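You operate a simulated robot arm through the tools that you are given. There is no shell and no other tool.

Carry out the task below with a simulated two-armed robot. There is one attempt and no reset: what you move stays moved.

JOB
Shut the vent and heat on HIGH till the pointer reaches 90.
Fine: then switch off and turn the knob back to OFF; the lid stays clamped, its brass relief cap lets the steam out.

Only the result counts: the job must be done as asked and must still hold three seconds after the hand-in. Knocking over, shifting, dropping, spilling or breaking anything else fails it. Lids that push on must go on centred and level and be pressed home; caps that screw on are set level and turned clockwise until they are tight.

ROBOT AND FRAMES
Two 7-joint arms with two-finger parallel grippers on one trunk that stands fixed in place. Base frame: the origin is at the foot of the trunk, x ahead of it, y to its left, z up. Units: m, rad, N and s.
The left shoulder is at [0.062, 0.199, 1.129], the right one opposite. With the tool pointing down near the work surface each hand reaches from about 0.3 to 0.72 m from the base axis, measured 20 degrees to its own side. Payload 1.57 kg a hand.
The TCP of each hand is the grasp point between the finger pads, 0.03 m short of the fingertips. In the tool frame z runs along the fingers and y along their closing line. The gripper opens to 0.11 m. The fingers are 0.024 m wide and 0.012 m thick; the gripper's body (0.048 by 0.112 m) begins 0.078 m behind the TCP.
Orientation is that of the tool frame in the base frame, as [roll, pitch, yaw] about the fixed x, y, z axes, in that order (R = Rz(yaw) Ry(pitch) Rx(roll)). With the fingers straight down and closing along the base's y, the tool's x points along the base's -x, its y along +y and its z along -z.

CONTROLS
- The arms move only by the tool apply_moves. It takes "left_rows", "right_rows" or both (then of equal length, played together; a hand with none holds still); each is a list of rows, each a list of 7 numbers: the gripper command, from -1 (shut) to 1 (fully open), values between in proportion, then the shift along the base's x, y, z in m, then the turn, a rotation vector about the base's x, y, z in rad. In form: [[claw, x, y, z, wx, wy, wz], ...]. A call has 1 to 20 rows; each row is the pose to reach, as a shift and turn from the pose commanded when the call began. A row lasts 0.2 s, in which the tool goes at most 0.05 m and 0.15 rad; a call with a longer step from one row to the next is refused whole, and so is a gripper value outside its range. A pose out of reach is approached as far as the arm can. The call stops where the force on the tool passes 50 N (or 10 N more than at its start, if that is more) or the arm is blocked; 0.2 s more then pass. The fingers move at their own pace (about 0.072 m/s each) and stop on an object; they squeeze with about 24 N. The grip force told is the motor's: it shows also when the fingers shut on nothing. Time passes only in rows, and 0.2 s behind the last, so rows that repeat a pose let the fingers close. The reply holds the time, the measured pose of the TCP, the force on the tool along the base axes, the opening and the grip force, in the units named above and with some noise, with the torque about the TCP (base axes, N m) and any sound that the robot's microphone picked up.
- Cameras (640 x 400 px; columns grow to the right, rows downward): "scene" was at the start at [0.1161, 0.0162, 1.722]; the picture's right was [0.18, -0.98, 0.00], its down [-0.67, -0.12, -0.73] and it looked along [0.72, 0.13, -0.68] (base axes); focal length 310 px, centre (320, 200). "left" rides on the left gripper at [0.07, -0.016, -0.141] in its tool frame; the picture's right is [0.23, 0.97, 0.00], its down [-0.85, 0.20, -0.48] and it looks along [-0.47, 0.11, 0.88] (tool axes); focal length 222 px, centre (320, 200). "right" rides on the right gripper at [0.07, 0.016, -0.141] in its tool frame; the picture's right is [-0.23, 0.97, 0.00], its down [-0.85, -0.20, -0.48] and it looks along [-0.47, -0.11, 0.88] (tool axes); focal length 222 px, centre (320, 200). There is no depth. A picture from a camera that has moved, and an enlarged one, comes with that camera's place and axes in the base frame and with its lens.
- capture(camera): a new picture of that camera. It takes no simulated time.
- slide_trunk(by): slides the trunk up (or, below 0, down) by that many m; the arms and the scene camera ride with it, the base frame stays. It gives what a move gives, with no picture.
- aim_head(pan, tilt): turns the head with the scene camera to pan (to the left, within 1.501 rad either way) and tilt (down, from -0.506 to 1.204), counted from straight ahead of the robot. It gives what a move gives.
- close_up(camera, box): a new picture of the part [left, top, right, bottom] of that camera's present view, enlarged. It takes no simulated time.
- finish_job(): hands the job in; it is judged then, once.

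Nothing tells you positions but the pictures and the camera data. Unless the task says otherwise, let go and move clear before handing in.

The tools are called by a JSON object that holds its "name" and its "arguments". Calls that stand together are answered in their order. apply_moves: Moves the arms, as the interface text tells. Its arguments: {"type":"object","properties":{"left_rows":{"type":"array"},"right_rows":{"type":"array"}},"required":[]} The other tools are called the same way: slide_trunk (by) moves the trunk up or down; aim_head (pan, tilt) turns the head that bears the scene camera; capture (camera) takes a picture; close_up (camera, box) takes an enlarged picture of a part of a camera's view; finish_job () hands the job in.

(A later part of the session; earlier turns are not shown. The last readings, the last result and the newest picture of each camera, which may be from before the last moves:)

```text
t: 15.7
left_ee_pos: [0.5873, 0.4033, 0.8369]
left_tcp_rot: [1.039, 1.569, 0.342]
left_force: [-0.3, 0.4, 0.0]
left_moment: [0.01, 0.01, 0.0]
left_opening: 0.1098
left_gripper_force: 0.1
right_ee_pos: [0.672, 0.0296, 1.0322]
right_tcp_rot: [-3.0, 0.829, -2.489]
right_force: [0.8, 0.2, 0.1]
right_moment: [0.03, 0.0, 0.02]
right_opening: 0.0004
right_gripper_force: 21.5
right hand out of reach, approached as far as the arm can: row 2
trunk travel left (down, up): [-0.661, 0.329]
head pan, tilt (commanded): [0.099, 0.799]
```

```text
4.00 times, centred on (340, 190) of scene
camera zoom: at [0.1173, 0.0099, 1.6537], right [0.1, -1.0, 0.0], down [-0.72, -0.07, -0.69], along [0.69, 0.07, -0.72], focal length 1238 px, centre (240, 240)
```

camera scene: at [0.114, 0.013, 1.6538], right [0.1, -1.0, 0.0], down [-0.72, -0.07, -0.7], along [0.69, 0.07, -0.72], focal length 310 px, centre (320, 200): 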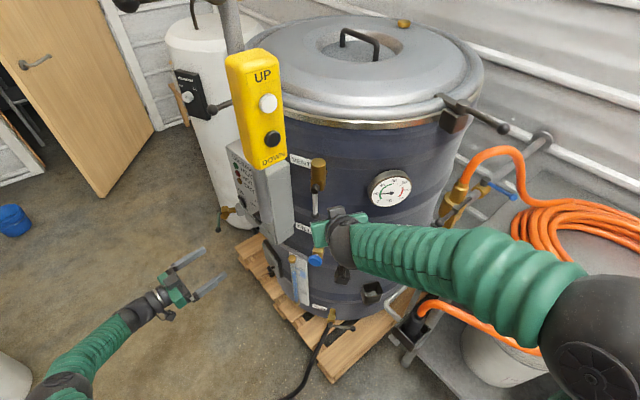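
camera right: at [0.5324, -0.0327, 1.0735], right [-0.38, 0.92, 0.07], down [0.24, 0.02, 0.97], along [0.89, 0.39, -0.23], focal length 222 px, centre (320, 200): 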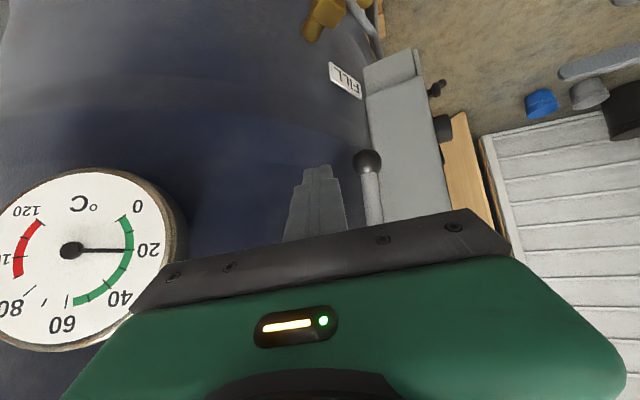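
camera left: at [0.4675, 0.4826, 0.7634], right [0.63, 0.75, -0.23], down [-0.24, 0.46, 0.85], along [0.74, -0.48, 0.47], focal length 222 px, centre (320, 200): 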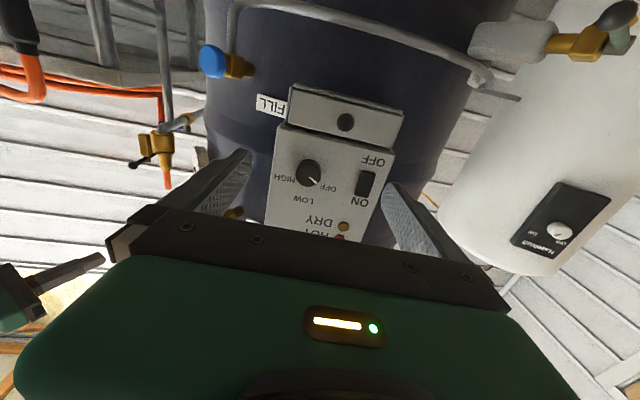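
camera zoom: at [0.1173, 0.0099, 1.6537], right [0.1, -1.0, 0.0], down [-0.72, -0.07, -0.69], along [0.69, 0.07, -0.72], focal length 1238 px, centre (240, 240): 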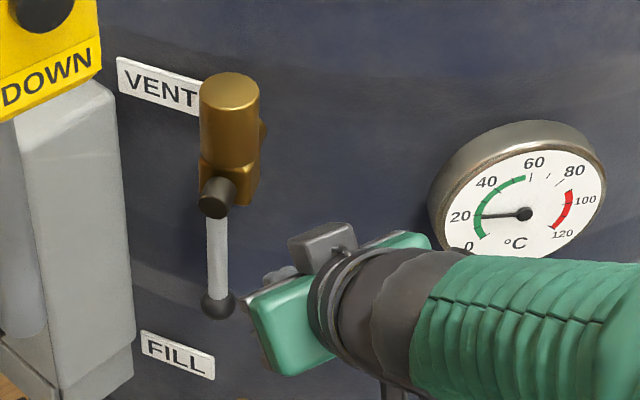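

The closed fingers sit just right of the vent lever, clear of the gauge. I'll push gently to the left (clockwise seen from the front) by about 15° of lever travel and watch the force.

{"name": "apply_moves", "arguments": {"right_rows": [[-1, 0.0022, 0.013, 0.0, 0, 0, 0], [-1, 0.0045, 0.026, 0.0, 0, 0, 0], [-1, 0.0055, 0.032, 0.001, 0, 0, 0], [-1, 0.0063, 0.037, 0.0, 0, 0, 0], [-1, 0.0072, 0.042, -0.001, 0, 0, 0], [-1, 0.0081, 0.047, -0.002, 0, 0, 0]]}}

{"name": "close_up", "arguments": {"camera": "scene", "box": [260, 140, 420, 240]}}

{"name": "capture", "arguments": {"camera": "right"}}

```text
t: 17.1
left_ee_pos: [0.5825, 0.4034, 0.8411]
left_tcp_rot: [1.054, 1.564, 0.362]
left_force: [-0.8, -0.4, -0.1]
left_moment: [-0.04, -0.05, -0.03]
left_opening: 0.11
left_gripper_force: 0.1
right_ee_pos: [0.6819, 0.0592, 1.0303]
right_tcp_rot: [-2.973, 0.815, -2.497]
right_force: [-8.0, -37.0, 17.1]
right_moment: [-0.89, 0.07, -0.22]
right_opening: 0.0
right_gripper_force: 21.4
trunk travel left (down, up): [-0.661, 0.329]
head pan, tilt (commanded): [0.099, 0.799]
stopped in row 6 (right hand): the force on the tool passed its limit at 51 N (the readings are from after the stop); the commanded pose is now the measured one
```

```text
4.00 times, centred on (340, 190) of scene
camera zoom: at [0.1085, -0.0026, 1.6546], right [0.1, -1.0, -0.01], down [-0.71, -0.07, -0.7], along [0.69, 0.07, -0.72], focal length 1238 px, centre (240, 240)
```

zoom: 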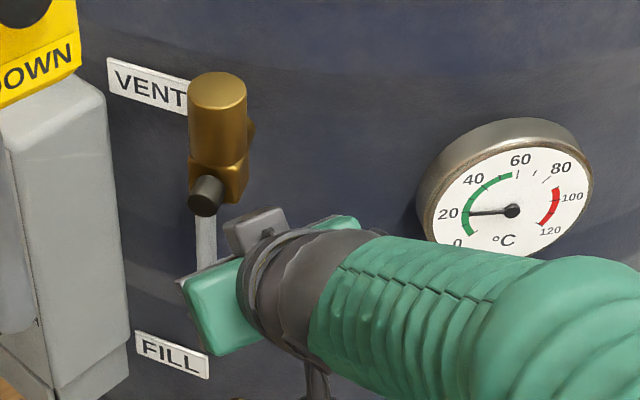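

```text
taken
camera right: at [0.5398, 0.0015, 1.0738], right [-0.36, 0.93, 0.05], down [0.24, 0.04, 0.97], along [0.9, 0.36, -0.24], focal length 222 px, centre (320, 200)
```

right: 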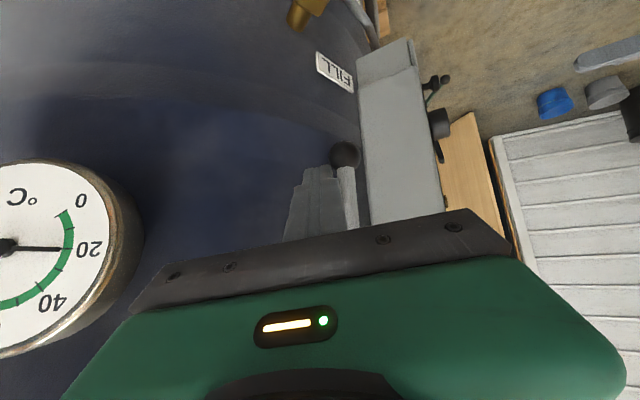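

The lever did not budge to the left (51 N, firm stop), so it must turn the other way. I'll back off, draw the fingers out, pass in front of the lever, and stop on its left side for a look.

{"name": "apply_moves", "arguments": {"right_rows": [[-1, -0.0034, -0.0197, 0.0, 0, 0, 0], [-1, -0.0234, -0.0296, 0.0201, 0, 0, 0], [-1, -0.0434, -0.0394, 0.0401, 0, 0, 0], [-1, -0.0634, -0.0493, 0.0602, 0, 0, 0], [-1, -0.0594, -0.0184, 0.0614, 0, 0, 0], [-1, -0.0554, 0.0125, 0.0627, 0, 0, 0], [-1, -0.0514, 0.0435, 0.0639, 0, 0, 0]]}}

{"name": "capture", "arguments": {"camera": "right"}}

{"name": "capture", "arguments": {"camera": "scene"}}

```text
t: 18.7
left_ee_pos: [0.5849, 0.4069, 0.8367]
left_tcp_rot: [-0.092, 1.568, -0.788]
left_force: [0.1, 0.0, -0.4]
left_moment: [0.02, -0.04, 0.04]
left_opening: 0.11
left_gripper_force: 0.0
right_ee_pos: [0.6312, 0.112, 1.0958]
right_tcp_rot: [-2.982, 0.82, -2.496]
right_force: [-0.6, 0.5, -0.1]
right_moment: [0.03, -0.02, -0.03]
right_opening: 0.0001
right_gripper_force: 21.2
trunk travel left (down, up): [-0.661, 0.329]
head pan, tilt (commanded): [0.099, 0.799]
```

```text
taken
camera right: at [0.491, 0.0531, 1.1385], right [-0.36, 0.93, 0.06], down [0.24, 0.03, 0.97], along [0.9, 0.37, -0.24], focal length 222 px, centre (320, 200)
```

right: 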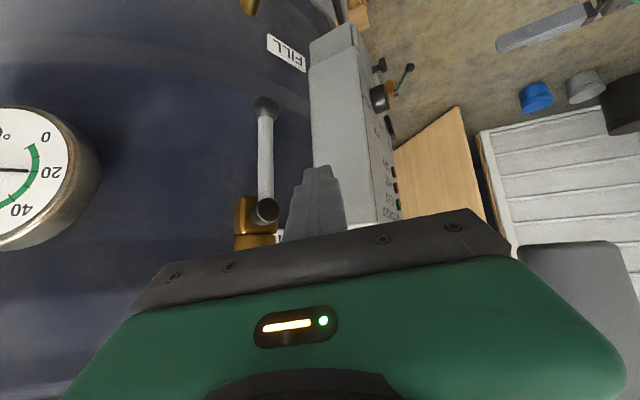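

```text
taken
camera scene: at [0.1147, 0.0129, 1.6541], right [0.1, -1.0, 0.0], down [-0.71, -0.07, -0.7], along [0.69, 0.07, -0.72], focal length 310 px, centre (320, 200)
```

scene: 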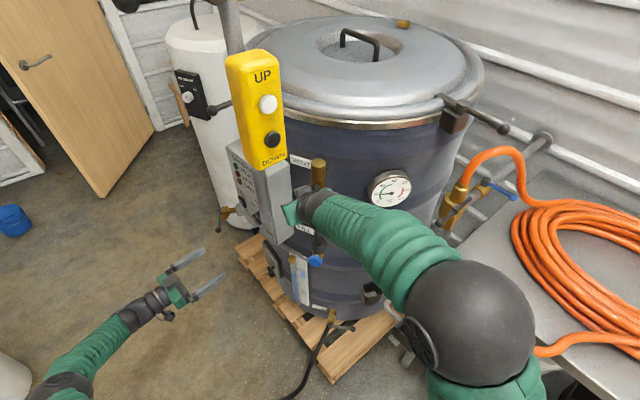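

The fingers are now left of the lever with room to the control box. I'll slide in beside the lever and push gently to the right, about 15° of travel.

{"name": "apply_moves", "arguments": {"right_rows": [[-1, 0.0198, 0.0068, -0.0206, 0, 0, 0], [-1, 0.0395, 0.0135, -0.0412, 0, 0, 0], [-1, 0.0593, 0.0203, -0.0618, 0, 0, 0], [-1, 0.0559, 0.0006, -0.0608, 0, 0, 0], [-1, 0.0536, -0.0129, -0.0628, 0, 0, 0], [-1, 0.0522, -0.0206, -0.0654, 0, 0, 0]]}}

{"name": "capture", "arguments": {"camera": "right"}}

{"name": "close_up", "arguments": {"camera": "scene", "box": [240, 130, 400, 230]}}

```text
t: 20.1
left_ee_pos: [0.5842, 0.4076, 0.8362]
left_tcp_rot: [-0.355, 1.566, -1.052]
left_force: [-0.3, 0.6, -0.8]
left_moment: [-0.03, -0.04, 0.01]
left_opening: 0.11
left_gripper_force: 0.1
right_ee_pos: [0.6802, 0.0972, 1.0263]
right_tcp_rot: [-2.984, 0.816, -2.488]
right_force: [-2.2, 2.8, 0.8]
right_moment: [0.01, 0.0, -0.03]
right_opening: 0.0
right_gripper_force: 21.6
trunk travel left (down, up): [-0.661, 0.329]
head pan, tilt (commanded): [0.099, 0.799]
```

```text
taken
camera right: at [0.539, 0.0371, 1.0697], right [-0.37, 0.93, 0.06], down [0.25, 0.04, 0.97], along [0.9, 0.37, -0.24], focal length 222 px, centre (320, 200)
```

right: 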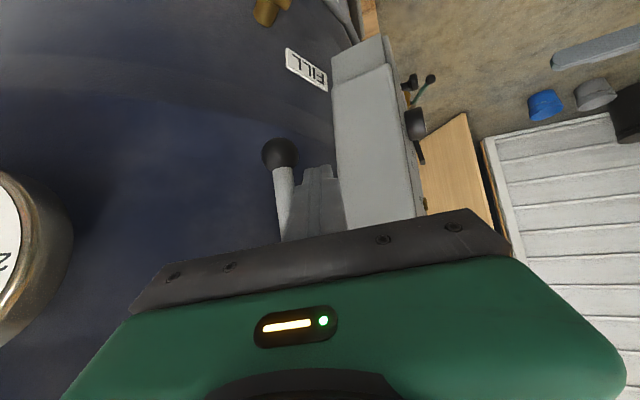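

```text
4.00 times, centred on (320, 180) of scene
camera zoom: at [0.1142, 0.0143, 1.6538], right [0.1, -0.99, 0.0], down [-0.71, -0.07, -0.7], along [0.69, 0.07, -0.72], focal length 1238 px, centre (320, 280)
```

zoom: 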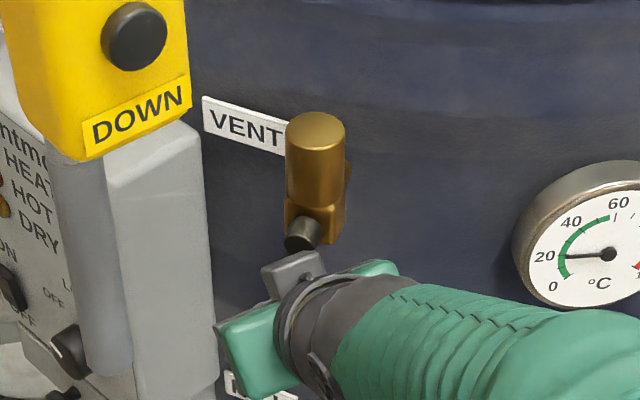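

The lever moves freely to the right (about 3 N). I'll carry on along the arc toward horizontal.

{"name": "apply_moves", "arguments": {"right_rows": [[-1, -0.0024, -0.014, -0.0022, 0, 0, 0], [-1, -0.0052, -0.0299, -0.0005, 0, 0, 0], [-1, -0.008, -0.0464, 0.0064, 0, 0, 0], [-1, -0.0106, -0.0614, 0.0192, 0, 0, 0], [-1, -0.0118, -0.067, 0.028, 0, 0, 0], [-1, -0.0125, -0.0724, 0.0372, 0, 0, 0]]}}

{"name": "capture", "arguments": {"camera": "right"}}

{"name": "close_up", "arguments": {"camera": "scene", "box": [240, 130, 400, 230]}}

```text
t: 21.5
left_ee_pos: [0.5849, 0.4068, 0.8371]
left_tcp_rot: [-0.201, 1.567, -0.896]
left_force: [0.5, -0.5, -0.2]
left_moment: [0.0, 0.0, 0.02]
left_opening: 0.11
left_gripper_force: 0.0
right_ee_pos: [0.6675, 0.0217, 1.0639]
right_tcp_rot: [-2.983, 0.814, -2.491]
right_force: [-2.9, 0.2, -2.6]
right_moment: [-0.01, -0.09, -0.01]
right_opening: 0.0
right_gripper_force: 21.2
trunk travel left (down, up): [-0.661, 0.329]
head pan, tilt (commanded): [0.099, 0.799]
```

```text
taken
camera right: at [0.5274, -0.0382, 1.1072], right [-0.37, 0.93, 0.06], down [0.25, 0.04, 0.97], along [0.9, 0.37, -0.24], focal length 222 px, centre (320, 200)
```

right: 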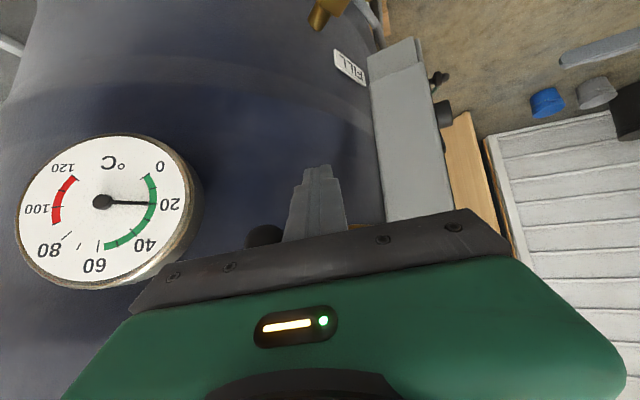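

```text
4.00 times, centred on (320, 180) of scene
camera zoom: at [0.1151, 0.0111, 1.6537], right [0.1, -1.0, 0.0], down [-0.71, -0.07, -0.7], along [0.69, 0.07, -0.72], focal length 1238 px, centre (320, 280)
```

zoom: 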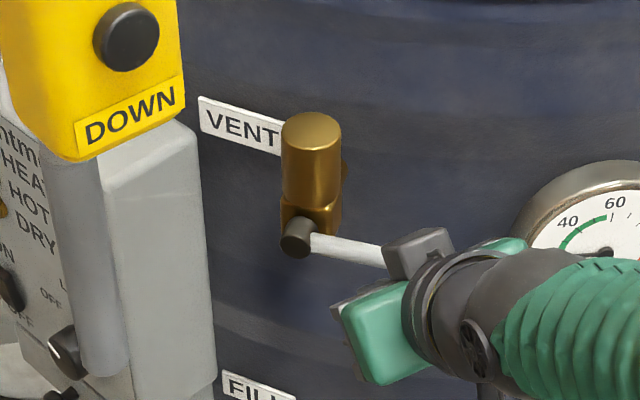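

The lever is nearly horizontal. I'll nudge it upward in small steps until it meets its stop.

{"name": "apply_moves", "arguments": {"right_rows": [[-1, -0.0005, -0.002, 0.004, 0, 0, 0], [-1, -0.0005, -0.003, 0.008, 0, 0, 0], [-1, -0.0005, -0.003, 0.012, 0, 0, 0]]}}

{"name": "close_up", "arguments": {"camera": "scene", "box": [260, 160, 388, 240]}}

```text
t: 22.3
left_ee_pos: [0.5873, 0.4081, 0.8336]
left_tcp_rot: [-0.801, 1.568, -1.498]
left_force: [-0.7, -0.1, -0.4]
left_moment: [0.01, 0.01, -0.02]
left_opening: 0.1103
left_gripper_force: 0.0
right_ee_pos: [0.6659, 0.0202, 1.0676]
right_tcp_rot: [-2.995, 0.795, -2.493]
right_force: [-14.3, 7.7, -42.6]
right_moment: [0.46, -0.56, -0.25]
right_opening: 0.0
right_gripper_force: 21.5
trunk travel left (down, up): [-0.661, 0.329]
head pan, tilt (commanded): [0.099, 0.799]
```

```text
5.00 times, centred on (324, 200) of scene
camera zoom: at [0.1205, 0.0146, 1.6525], right [0.1, -0.99, 0.0], down [-0.72, -0.07, -0.69], along [0.69, 0.07, -0.72], focal length 1548 px, centre (300, 200)
```

zoom: 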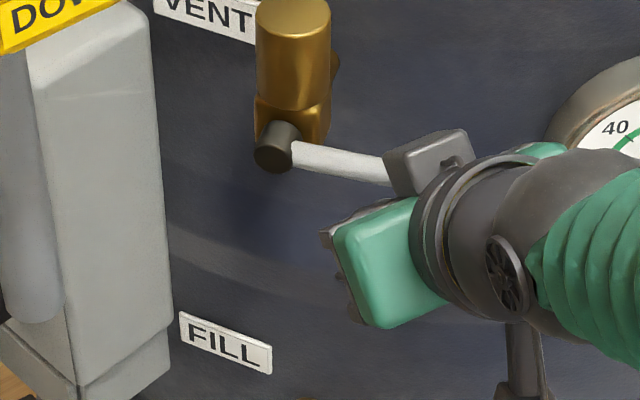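

The force rose to 43 N with the lever horizontal, so it is at its closed stop. I'll drop the fingers away from the lever and draw the right hand back.

{"name": "apply_moves", "arguments": {"right_rows": [[-1, 0.0, 0.0, -0.02, 0, 0, 0], [-1, -0.002, -0.001, -0.035, 0, 0, 0], [-1, -0.022, -0.011, -0.015, 0, 0, 0], [-1, -0.042, -0.021, 0.005, 0, 0, 0], [-1, -0.062, -0.031, 0.02, 0, 0, 0], [-1, -0.082, -0.045, 0.03, 0, 0, 0], [-1, -0.1, -0.07, 0.035, 0, 0, 0]]}}

{"name": "capture", "arguments": {"camera": "right"}}

{"name": "capture", "arguments": {"camera": "scene"}}

{"name": "close_up", "arguments": {"camera": "right", "box": [280, 130, 440, 230]}}

```text
t: 23.9
left_ee_pos: [0.5834, 0.4059, 0.8376]
left_tcp_rot: [0.272, 1.569, -0.423]
left_force: [0.4, 0.9, -0.6]
left_moment: [-0.03, -0.01, 0.01]
left_opening: 0.1101
left_gripper_force: 0.1
right_ee_pos: [0.5676, -0.0514, 1.1153]
right_tcp_rot: [-2.984, 0.817, -2.486]
right_force: [-0.3, 0.5, -0.8]
right_moment: [0.02, 0.0, -0.03]
right_opening: 0.0
right_gripper_force: 21.5
trunk travel left (down, up): [-0.661, 0.329]
head pan, tilt (commanded): [0.099, 0.799]
```

```text
taken
camera right: at [0.4272, -0.1116, 1.1569], right [-0.37, 0.93, 0.06], down [0.25, 0.04, 0.97], along [0.9, 0.37, -0.24], focal length 222 px, centre (320, 200)
```

right: 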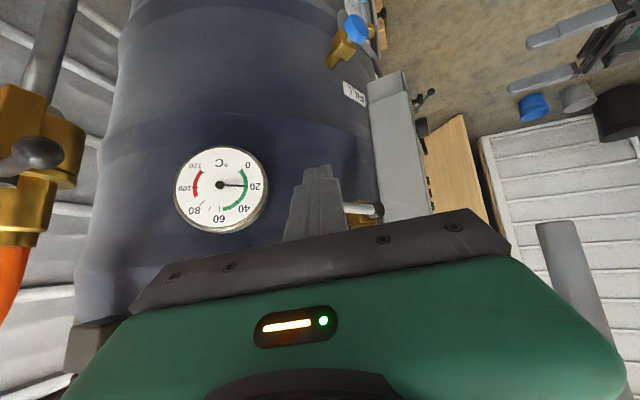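

```text
taken
camera scene: at [0.1126, 0.008, 1.654], right [0.1, -0.99, 0.0], down [-0.71, -0.07, -0.7], along [0.69, 0.07, -0.72], focal length 310 px, centre (320, 200)
```

scene: 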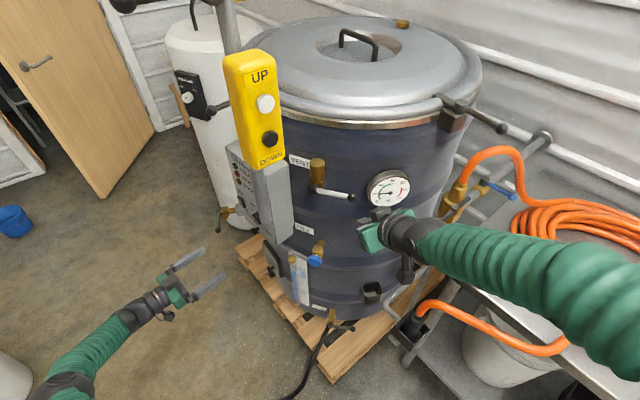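

```text
4.00 times, centred on (360, 180) of right
camera zoom: at [0.4272, -0.1116, 1.1569], right [-0.37, 0.93, 0.06], down [0.25, 0.04, 0.97], along [0.9, 0.37, -0.24], focal length 888 px, centre (160, 280)
```

zoom: 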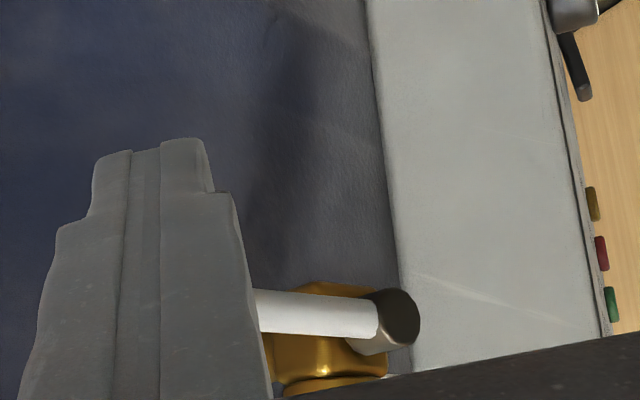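

The vent lever now lies horizontal to the right. I'll confirm it up close and move on to the control panel with the left hand.

{"name": "close_up", "arguments": {"camera": "scene", "box": [280, 150, 440, 250]}}

{"name": "close_up", "arguments": {"camera": "left", "box": [250, 90, 410, 190]}}

{"name": "capture", "arguments": {"camera": "left"}}

```text
4.00 times, centred on (360, 200) of scene
camera zoom: at [0.1126, 0.008, 1.654], right [0.1, -0.99, 0.0], down [-0.71, -0.07, -0.7], along [0.69, 0.07, -0.72], focal length 1238 px, centre (160, 200)
```

zoom: 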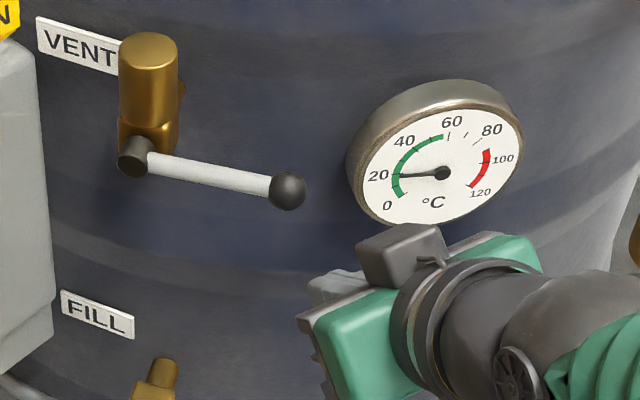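

```text
4.00 times, centred on (330, 140) of left
camera zoom: at [0.4652, 0.4842, 0.7673], right [0.62, 0.75, -0.23], down [-0.24, 0.46, 0.85], along [0.74, -0.48, 0.47], focal length 888 px, centre (280, 440)
```

zoom: 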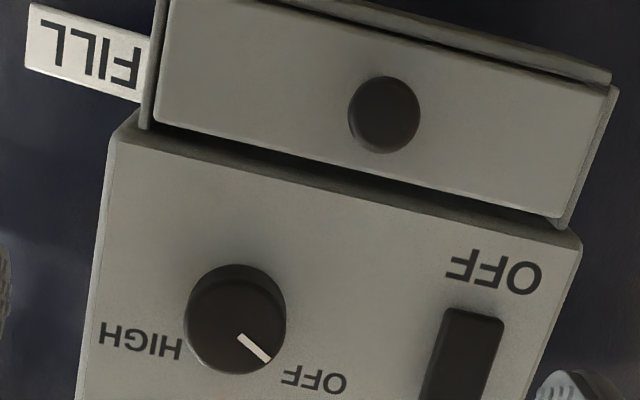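

```text
taken
camera left: at [0.4652, 0.4842, 0.7673], right [0.62, 0.75, -0.23], down [-0.24, 0.46, 0.85], along [0.74, -0.48, 0.47], focal length 222 px, centre (320, 200)
```

left: 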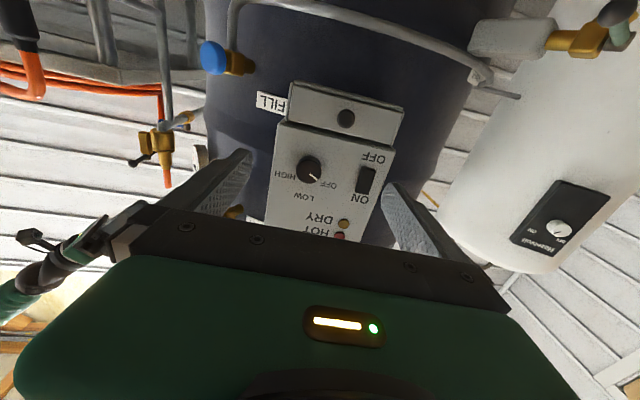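

The vent is clearly shut (lever horizontal at its stop) and the gauge still reads 20. Now the left hand goes to a stand-off in front of the knob, rolled −60° so I can turn the knob 120° clockwise in one grip.

{"name": "apply_moves", "arguments": {"left_rows": [[1, 0.008, -0.007, 0.008, -0.1003, 0.0841, 0], [1, 0.0154, -0.0137, 0.016, -0.2005, 0.1683, 0], [0.8, 0.0231, -0.0205, 0.024, -0.3008, 0.2524, 0], [0.6, 0.0308, -0.0274, 0.032, -0.401, 0.3365, 0], [0.4, 0.0384, -0.0342, 0.04, -0.5013, 0.4206, 0], [0.3, 0.0461, -0.041, 0.048, -0.6015, 0.5048, 0], [0.27, 0.0538, -0.0479, 0.056, -0.7018, 0.5889, 0], [0.27, 0.0615, -0.0547, 0.064, -0.802, 0.673, 0]]}}

{"name": "capture", "arguments": {"camera": "left"}}

{"name": "capture", "arguments": {"camera": "scene"}}

```text
t: 25.7
left_ee_pos: [0.6476, 0.3511, 0.9003]
left_tcp_rot: [-1.572, 0.519, -2.264]
left_force: [0.4, -0.4, 0.0]
left_moment: [0.0, 0.01, 0.02]
left_opening: 0.0701
left_gripper_force: 0.1
right_ee_pos: [0.5692, -0.0505, 1.1141]
right_tcp_rot: [-2.982, 0.816, -2.49]
right_force: [0.0, 1.1, -0.7]
right_moment: [0.0, 0.0, -0.01]
right_opening: 0.0002
right_gripper_force: 21.5
trunk travel left (down, up): [-0.661, 0.329]
head pan, tilt (commanded): [0.099, 0.799]
```

```text
taken
camera left: at [0.4944, 0.3892, 0.8797], right [0.18, 0.22, -0.96], down [0.17, 0.95, 0.25], along [0.97, -0.21, 0.14], focal length 222 px, centre (320, 200)
```

left: 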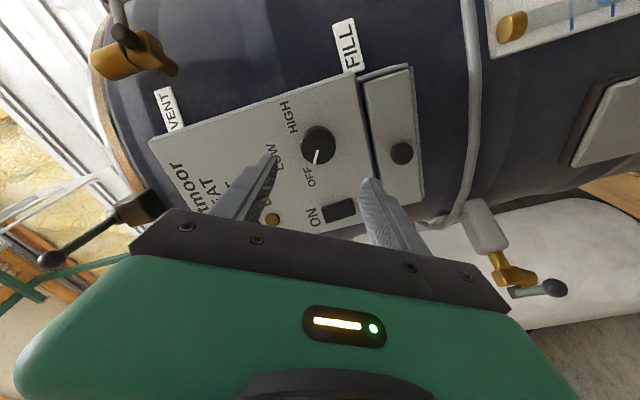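

```text
taken
camera scene: at [0.1149, 0.0096, 1.6538], right [0.1, -0.99, 0.0], down [-0.71, -0.07, -0.7], along [0.69, 0.07, -0.72], focal length 310 px, centre (320, 200)
```

scene: 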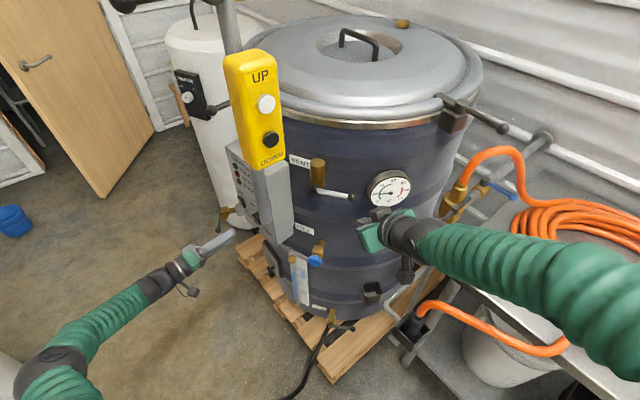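

The roll was reached and the knob sits between the fingers' line of approach. A close-up here lets me check the centring before moving in.

{"name": "close_up", "arguments": {"camera": "left", "box": [240, 100, 400, 200]}}

```text
4.00 times, centred on (320, 150) of left
camera zoom: at [0.4944, 0.3892, 0.8797], right [0.18, 0.22, -0.96], down [0.17, 0.95, 0.25], along [0.97, -0.21, 0.14], focal length 888 px, centre (320, 400)
```

zoom: 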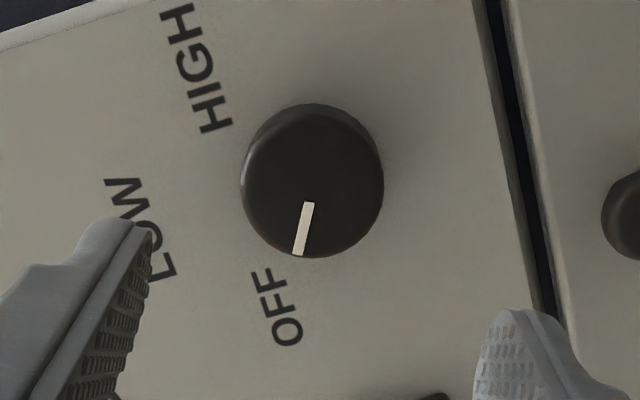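

The check puts the knob axis at u≈0.683, z≈0.901, matching my plan. I'll move straight in and close on the knob.

{"name": "apply_moves", "arguments": {"left_rows": [[0.27, 0.0194, -0.0165, 0.0, 0, 0, 0], [0.27, 0.0388, -0.033, 0.0, 0, 0, 0], [0.27, 0.0583, -0.0495, 0.0, 0, 0, 0], [0.27, 0.0777, -0.066, 0.0, 0, 0, 0], [0.27, 0.0777, -0.066, 0.0, 0, 0, 0]]}}

{"name": "capture", "arguments": {"camera": "left"}}

```text
t: 26.9
left_ee_pos: [0.7227, 0.2855, 0.8999]
left_tcp_rot: [-1.571, 0.524, -2.264]
left_force: [-0.8, -0.3, -0.4]
left_moment: [0.0, 0.01, 0.02]
left_opening: 0.0698
left_gripper_force: 0.0
right_ee_pos: [0.5682, -0.05, 1.1158]
right_tcp_rot: [-2.984, 0.815, -2.49]
right_force: [0.8, 0.3, -0.1]
right_moment: [0.01, -0.02, -0.01]
right_opening: 0.0
right_gripper_force: 21.1
trunk travel left (down, up): [-0.661, 0.329]
head pan, tilt (commanded): [0.099, 0.799]
```

```text
taken
camera left: at [0.5702, 0.3249, 0.8796], right [0.19, 0.22, -0.96], down [0.17, 0.95, 0.25], along [0.97, -0.21, 0.14], focal length 222 px, centre (320, 200)
```

left: 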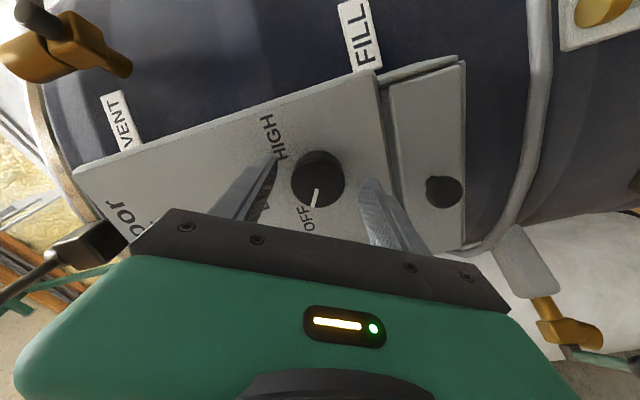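

The knob is centred between the open fingers, with no contact force. Closing the grip now.

{"name": "apply_moves", "arguments": {"left_rows": [[-1, 0, 0, 0, 0, 0, 0], [-1, 0, 0, 0, 0, 0, 0], [-1, 0, 0, 0, 0, 0, 0]]}}

{"name": "close_up", "arguments": {"camera": "left", "box": [240, 120, 400, 220]}}

```text
t: 27.7
left_ee_pos: [0.7222, 0.2851, 0.903]
left_tcp_rot: [-1.568, 0.524, -2.263]
left_force: [1.0, 0.0, 10.2]
left_moment: [0.31, 0.35, 0.1]
left_opening: 0.042
left_gripper_force: 45.3
right_ee_pos: [0.5681, -0.0502, 1.1145]
right_tcp_rot: [-2.983, 0.816, -2.49]
right_force: [0.7, 0.2, -0.6]
right_moment: [-0.01, 0.0, 0.04]
right_opening: 0.0
right_gripper_force: 21.9
trunk travel left (down, up): [-0.661, 0.329]
head pan, tilt (commanded): [0.099, 0.799]
```

```text
4.00 times, centred on (320, 170) of left
camera zoom: at [0.5698, 0.3241, 0.8809], right [0.19, 0.22, -0.96], down [0.17, 0.95, 0.26], along [0.97, -0.21, 0.14], focal length 888 px, centre (320, 320)
```

zoom: 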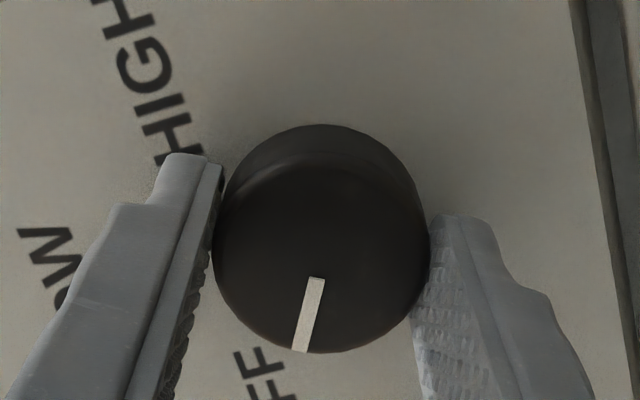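

The grip is firm on the knob (opening 42 mm). I'll turn it clockwise 60° first and check it follows.

{"name": "apply_moves", "arguments": {"left_rows": [[-1, 0, 0, 0, 0.1003, -0.0841, 0], [-1, 0, 0, 0, 0.2005, -0.1683, 0], [-1, 0, 0, 0, 0.3008, -0.2524, 0], [-1, 0, 0, 0, 0.401, -0.3365, 0], [-1, 0, 0, 0, 0.5013, -0.4206, 0], [-1, 0, 0, 0, 0.6015, -0.5048, 0], [-1, 0, 0, 0, 0.7018, -0.5889, 0], [-1, 0, 0, 0, 0.802, -0.673, 0]]}}

{"name": "close_up", "arguments": {"camera": "left", "box": [240, 120, 400, 220]}}

```text
t: 29.5
left_ee_pos: [0.7229, 0.2848, 0.9022]
left_tcp_rot: [0.61, 1.566, -0.087]
left_force: [-9.3, 0.3, 10.0]
left_moment: [0.32, 0.34, 0.89]
left_opening: 0.0418
left_gripper_force: 44.7
right_ee_pos: [0.5679, -0.0513, 1.1147]
right_tcp_rot: [-2.983, 0.818, -2.49]
right_force: [-1.0, 0.0, 0.4]
right_moment: [0.01, -0.01, 0.01]
right_opening: 0.0
right_gripper_force: 21.5
trunk travel left (down, up): [-0.661, 0.329]
head pan, tilt (commanded): [0.099, 0.799]
```

```text
4.00 times, centred on (320, 170) of left
camera zoom: at [0.6034, 0.3639, 0.8317], right [0.63, 0.75, -0.22], down [-0.24, 0.46, 0.85], along [0.74, -0.48, 0.47], focal length 888 px, centre (320, 320)
```

zoom: 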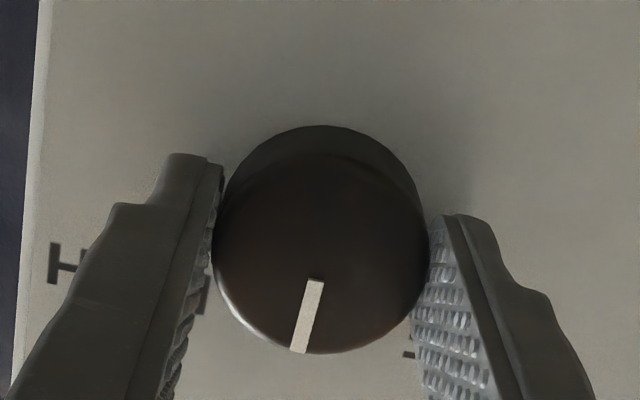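

The knob follows the fingers exactly and now points at LOW. Another 60° clockwise brings it to HIGH.

{"name": "apply_moves", "arguments": {"left_rows": [[-1, 0, 0, 0, 0.1003, -0.0841, 0], [-1, 0, 0, 0, 0.2005, -0.1683, 0], [-1, 0, 0, 0, 0.3008, -0.2524, 0], [-1, 0, 0, 0, 0.401, -0.3365, 0], [-1, 0, 0, 0, 0.5013, -0.4206, 0], [-1, 0, 0, 0, 0.6015, -0.5048, 0], [-1, 0, 0, 0, 0.7018, -0.5889, 0], [-1, 0, 0, 0, 0.802, -0.673, 0]]}}

{"name": "capture", "arguments": {"camera": "left"}}

{"name": "close_up", "arguments": {"camera": "left", "box": [240, 120, 400, 220]}}

{"name": "capture", "arguments": {"camera": "scene"}}

```text
t: 31.3
left_ee_pos: [0.7208, 0.2841, 0.9016]
left_tcp_rot: [1.564, 0.525, 0.866]
left_force: [-16.9, -1.8, -2.1]
left_moment: [-1.01, -0.27, -0.11]
left_opening: 0.0419
left_gripper_force: 44.9
right_ee_pos: [0.5676, -0.0506, 1.116]
right_tcp_rot: [-2.981, 0.817, -2.491]
right_force: [0.0, 0.1, 0.7]
right_moment: [0.01, 0.05, -0.03]
right_opening: 0.0001
right_gripper_force: 22.0
trunk travel left (down, up): [-0.661, 0.329]
head pan, tilt (commanded): [0.099, 0.799]
```

```text
taken
camera left: at [0.6481, 0.4167, 0.8517], right [0.44, 0.52, 0.73], down [-0.78, -0.18, 0.6], along [0.44, -0.83, 0.33], focal length 222 px, centre (320, 200)
```

left: 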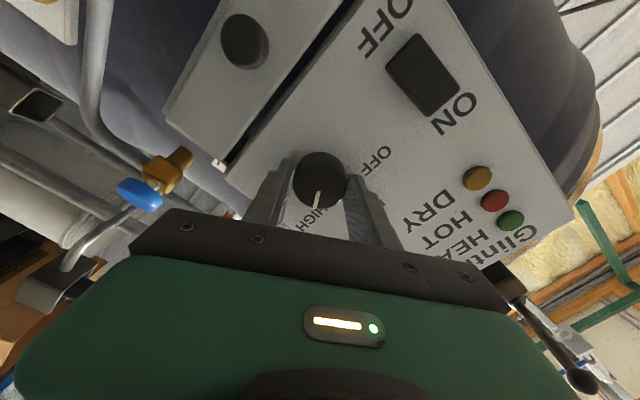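

```text
4.00 times, centred on (320, 170) of left
camera zoom: at [0.6481, 0.4167, 0.8517], right [0.44, 0.52, 0.73], down [-0.78, -0.18, 0.6], along [0.44, -0.83, 0.33], focal length 888 px, centre (320, 320)
```

zoom: 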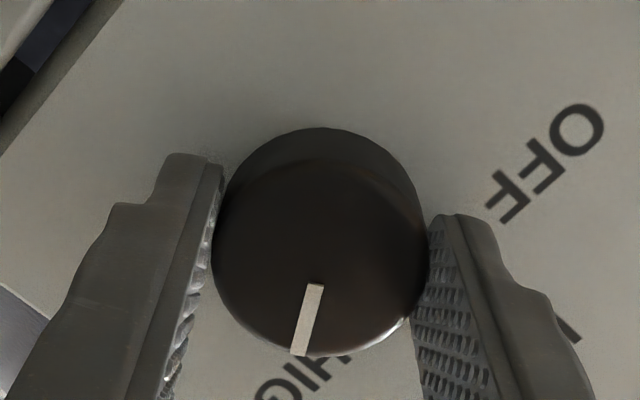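

```text
taken
camera scene: at [0.1104, 0.0086, 1.6541], right [0.1, -1.0, 0.0], down [-0.71, -0.07, -0.7], along [0.69, 0.07, -0.72], focal length 310 px, centre (320, 200)
```

scene: 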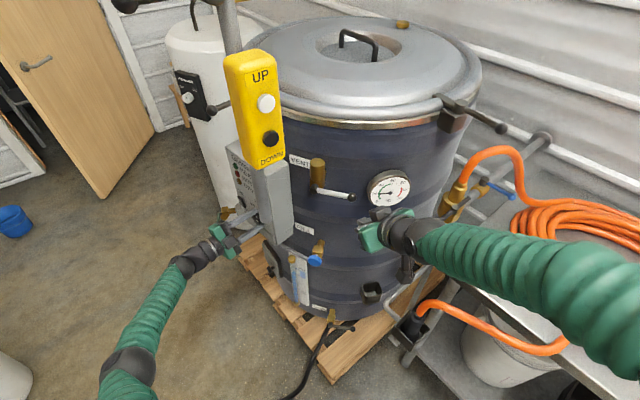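

The pointer is at HIGH. I'll release, draw back, and check that the knob stays there.

{"name": "apply_moves", "arguments": {"left_rows": [[0.3, 0, 0, 0, 0, 0, 0], [0.3, 0, 0, 0, 0, 0, 0], [0.3, -0.0153, 0.0129, 0, 0, 0, 0], [0.3, -0.0383, 0.0321, 0, 0, 0, 0], [0.3, -0.0613, 0.0514, 0, 0, 0, 0]]}}

{"name": "close_up", "arguments": {"camera": "left", "box": [224, 80, 480, 240]}}

{"name": "close_up", "arguments": {"camera": "scene", "box": [365, 165, 413, 210]}}

```text
t: 32.5
left_ee_pos: [0.6605, 0.3374, 0.9033]
left_tcp_rot: [1.565, 0.524, 0.866]
left_force: [0.1, -0.4, 0.2]
left_moment: [0.03, 0.0, -0.01]
left_opening: 0.0715
left_gripper_force: 0.0
right_ee_pos: [0.5676, -0.0496, 1.1147]
right_tcp_rot: [-2.981, 0.816, -2.489]
right_force: [1.0, -0.6, -0.3]
right_moment: [-0.01, 0.0, 0.0]
right_opening: 0.0
right_gripper_force: 21.0
trunk travel left (down, up): [-0.661, 0.329]
head pan, tilt (commanded): [0.099, 0.799]
```

```text
2.50 times, centred on (352, 160) of left
camera zoom: at [0.587, 0.4694, 0.8531], right [0.44, 0.52, 0.73], down [-0.78, -0.18, 0.6], along [0.44, -0.83, 0.33], focal length 555 px, centre (240, 300)
```

zoom: 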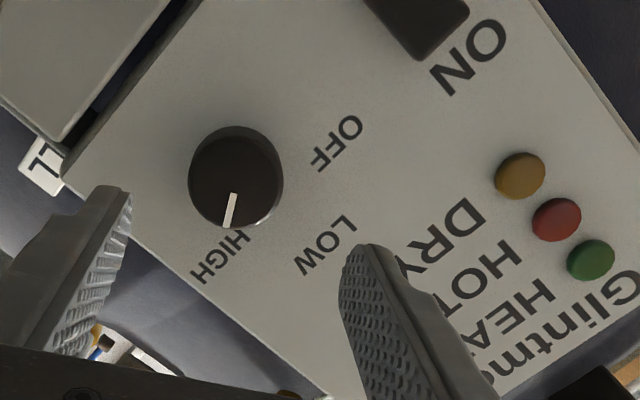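

```text
8.89 times, centred on (389, 188) of scene
camera zoom: at [0.113, 0.0113, 1.654], right [0.1, -1.0, 0.0], down [-0.71, -0.07, -0.7], along [0.69, 0.07, -0.72], focal length 2751 px, centre (-293, 311)
```

zoom: 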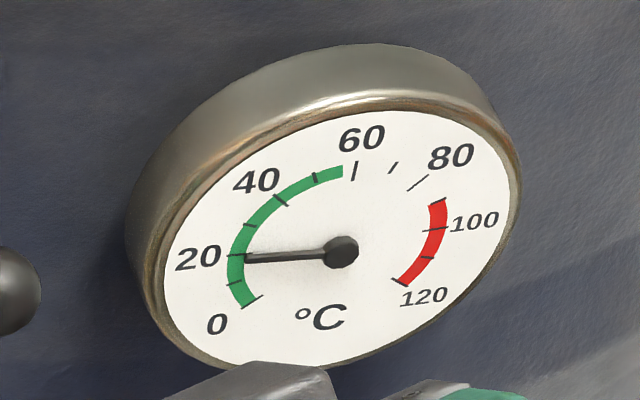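

The knob is set to HIGH and the gauge reads 20; 90 is where the red band begins. Now I'll close the left fingers, level the roll, and go to just off the rocker's ON end.

{"name": "apply_moves", "arguments": {"left_rows": [[0, -0.005, 0.01, 0.0014, -0.1003, 0.0841, 0], [-0.5, 0.005, 0.02, 0.0029, -0.2005, 0.1683, 0], [-1, 0.018, 0.028, 0.0043, -0.3008, 0.2524, 0], [-1, 0.032, 0.036, 0.0058, -0.401, 0.3365, 0], [-1, 0.046, 0.042, 0.0072, -0.5013, 0.4206, 0], [-1, 0.06, 0.048, 0.0086, -0.6015, 0.5048, 0], [-1, 0.074, 0.053, 0.0101, -0.7018, 0.5889, 0], [-1, 0.0864, 0.0576, 0.0115, -0.802, 0.673, 0]]}}

{"name": "capture", "arguments": {"camera": "left"}}

{"name": "close_up", "arguments": {"camera": "left", "box": [220, 60, 412, 180]}}

```text
t: 34.3
left_ee_pos: [0.7166, 0.3737, 0.9381]
left_tcp_rot: [-0.396, 1.565, -1.092]
left_force: [-1.2, -0.2, -0.4]
left_moment: [0.0, 0.0, 0.0]
left_opening: 0.0001
left_gripper_force: 20.6
left hand out of reach, approached as far as the arm can: row 6, 7, 8
right_ee_pos: [0.5669, -0.0495, 1.1142]
right_tcp_rot: [-2.98, 0.818, -2.489]
right_force: [-0.1, -0.1, 1.0]
right_moment: [-0.03, -0.02, -0.02]
right_opening: 0.0
right_gripper_force: 21.8
trunk travel left (down, up): [-0.661, 0.329]
head pan, tilt (commanded): [0.099, 0.799]
```

```text
taken
camera left: at [0.5987, 0.4536, 0.8672], right [0.62, 0.75, -0.23], down [-0.24, 0.46, 0.85], along [0.74, -0.48, 0.47], focal length 222 px, centre (320, 200)
```

left: 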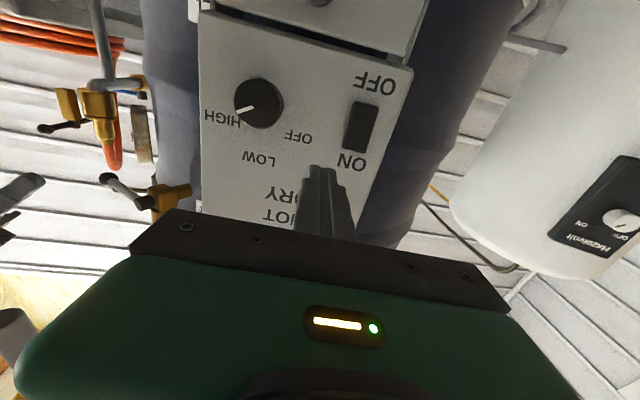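

```text
3.33 times, centred on (316, 120) of left
camera zoom: at [0.5987, 0.4536, 0.8672], right [0.62, 0.75, -0.23], down [-0.24, 0.46, 0.85], along [0.74, -0.48, 0.47], focal length 740 px, centre (333, 467)
```

zoom: 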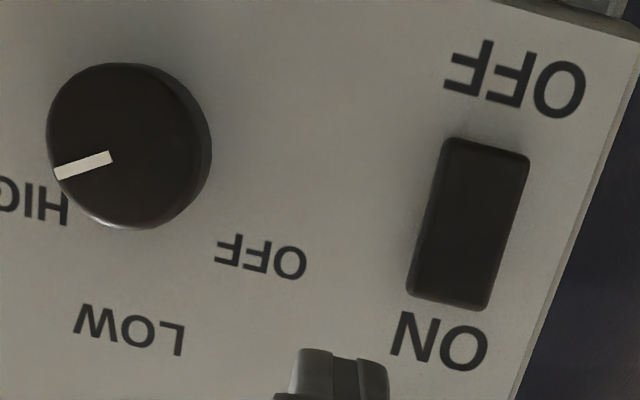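

The level −40° hand runs out of reach there, so I'll turn it to point more straight ahead (yaw about −10°), which pulls the wrist closer, and set the fingertip off the ON end.

{"name": "apply_moves", "arguments": {"left_rows": [[-1, 0.0, 0.003, -0.005, 0, 0, 0.1], [-1, 0.006, 0.005, -0.0104, 0, 0, 0.21], [-1, 0.015, 0.006, -0.0157, 0, 0, 0.314], [-1, 0.025, 0.007, -0.0209, 0, 0, 0.419], [-1, 0.0344, 0.0078, -0.0261, 0, 0, 0.5236], [-1, 0.0344, 0.0078, -0.0261, 0, 0, 0.5236]]}}

{"name": "capture", "arguments": {"camera": "left"}}

{"name": "capture", "arguments": {"camera": "scene"}}

```text
t: 35.7
left_ee_pos: [0.7538, 0.3815, 0.9103]
left_tcp_rot: [-0.247, 1.568, -0.415]
left_force: [0.2, -0.9, 0.3]
left_moment: [0.0, 0.0, 0.02]
left_opening: 0.0001
left_gripper_force: 21.1
right_ee_pos: [0.5697, -0.0498, 1.1145]
right_tcp_rot: [-2.982, 0.819, -2.492]
right_force: [0.0, -0.2, -0.3]
right_moment: [-0.04, 0.01, -0.01]
right_opening: 0.0
right_gripper_force: 21.3
trunk travel left (down, up): [-0.661, 0.329]
head pan, tilt (commanded): [0.099, 0.799]
```

```text
taken
camera left: at [0.6112, 0.3915, 0.8407], right [0.17, 0.96, -0.23], down [-0.44, 0.28, 0.85], along [0.88, -0.04, 0.47], focal length 222 px, centre (320, 200)
```

left: 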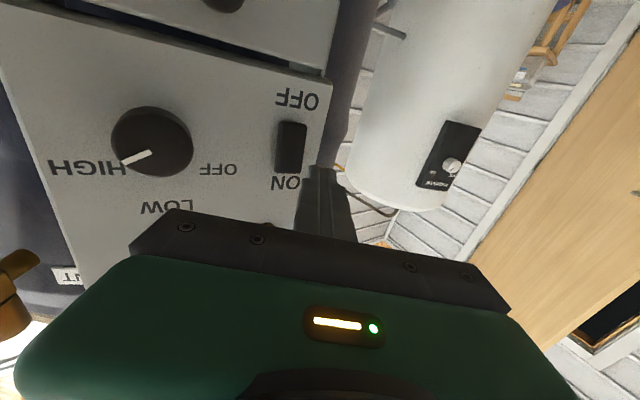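

```text
taken
camera scene: at [0.1148, 0.0094, 1.6538], right [0.1, -0.99, 0.0], down [-0.71, -0.07, -0.7], along [0.69, 0.07, -0.72], focal length 310 px, centre (320, 200)
```

scene: 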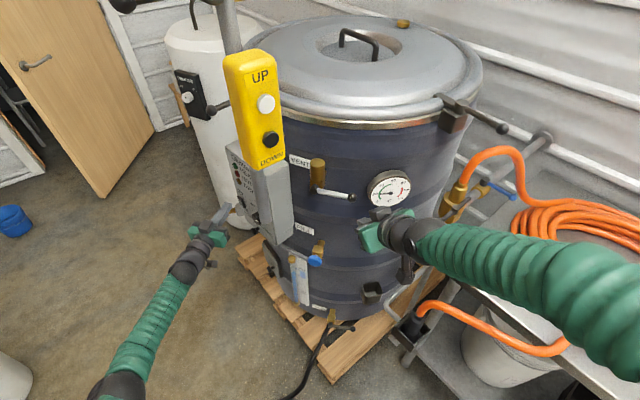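

The hand reached the stand-off. I'll enlarge the view to verify the rocker against the fingertip.

{"name": "close_up", "arguments": {"camera": "left", "box": [240, 80, 368, 200]}}

{"name": "close_up", "arguments": {"camera": "scene", "box": [190, 130, 318, 250]}}

```text
3.33 times, centred on (304, 140) of left
camera zoom: at [0.6112, 0.3915, 0.8407], right [0.17, 0.96, -0.23], down [-0.44, 0.28, 0.85], along [0.88, -0.04, 0.47], focal length 740 px, centre (373, 400)
```

zoom: 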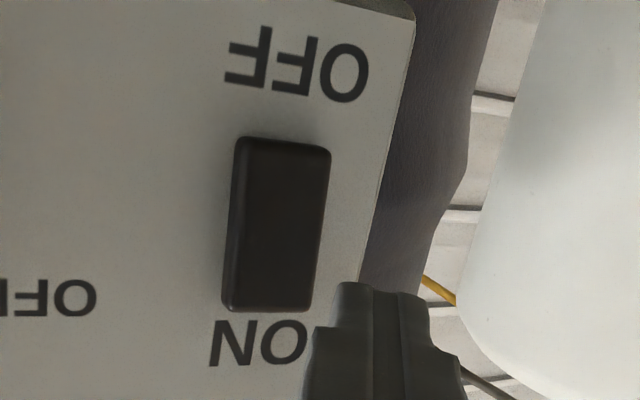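

```text
3.33 times, centred on (254, 190) of scene
camera zoom: at [0.1148, 0.0094, 1.6538], right [0.1, -0.99, 0.0], down [-0.71, -0.07, -0.7], along [0.69, 0.07, -0.72], focal length 1032 px, centre (540, 233)
```

zoom: 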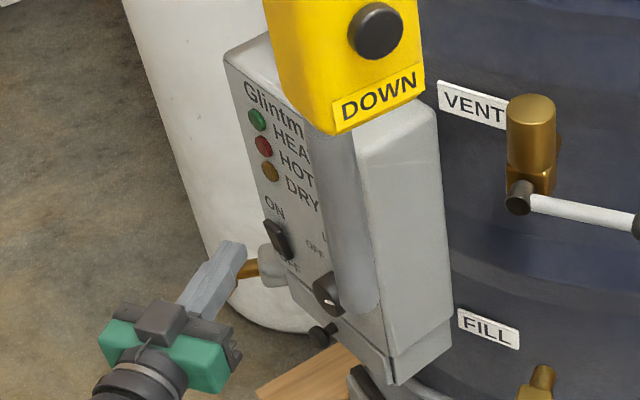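

The rocker spans z ≈ 0.878–0.923 at u ≈ 0.783 and the fingertip is lined up with its ON end. I'll press in along the panel normal in small steps.

{"name": "apply_moves", "arguments": {"left_rows": [[-1, 0.0153, -0.0129, 0.001, 0, 0, 0], [-1, 0.023, -0.0193, 0.002, 0, 0, 0], [-1, 0.0268, -0.0225, 0.002, 0, 0, 0], [-1, 0.0299, -0.0251, 0.002, 0, 0, 0], [-1, 0.0322, -0.027, 0.002, 0, 0, 0]]}}

{"name": "close_up", "arguments": {"camera": "left", "box": [240, 80, 368, 200]}}

{"name": "close_up", "arguments": {"camera": "scene", "box": [210, 140, 306, 230]}}

```text
t: 36.7
left_ee_pos: [0.7747, 0.3644, 0.9132]
left_tcp_rot: [-0.535, 1.568, -0.696]
left_force: [-44.1, 10.3, 0.4]
left_moment: [0.08, 0.43, -0.38]
left_opening: 0.0003
left_gripper_force: 21.4
right_ee_pos: [0.5631, -0.0509, 1.1166]
right_tcp_rot: [-2.977, 0.82, -2.488]
right_force: [0.2, -0.2, -0.4]
right_moment: [-0.01, 0.02, -0.02]
right_opening: 0.0
right_gripper_force: 21.5
trunk travel left (down, up): [-0.661, 0.329]
head pan, tilt (commanded): [0.099, 0.799]
stopped in row 4 (left hand): the force on the tool passed its limit at 58 N (the readings are from after the stop); the commanded pose is now the measured one
```

```text
3.33 times, centred on (304, 140) of left
camera zoom: at [0.6335, 0.372, 0.8429], right [0.16, 0.96, -0.23], down [-0.44, 0.27, 0.85], along [0.88, -0.03, 0.47], focal length 740 px, centre (373, 400)
```

zoom: 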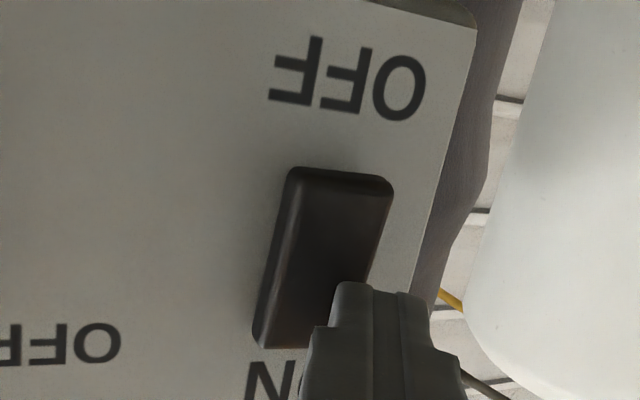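

```text
4.44 times, centred on (258, 185) of scene
camera zoom: at [0.1021, 0.0131, 1.6548], right [0.1, -0.99, 0.0], down [-0.71, -0.07, -0.7], along [0.7, 0.07, -0.71], focal length 1376 px, centre (596, 267)
```

zoom: 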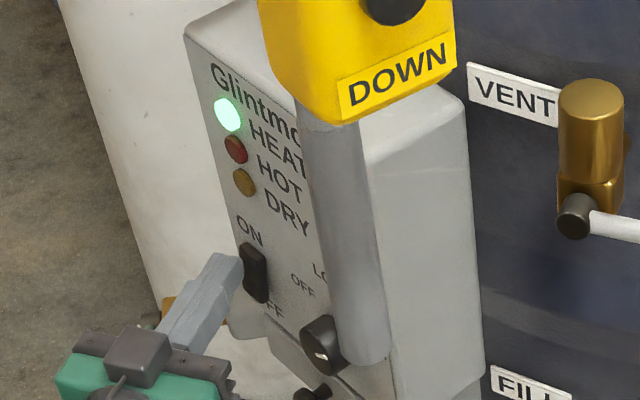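

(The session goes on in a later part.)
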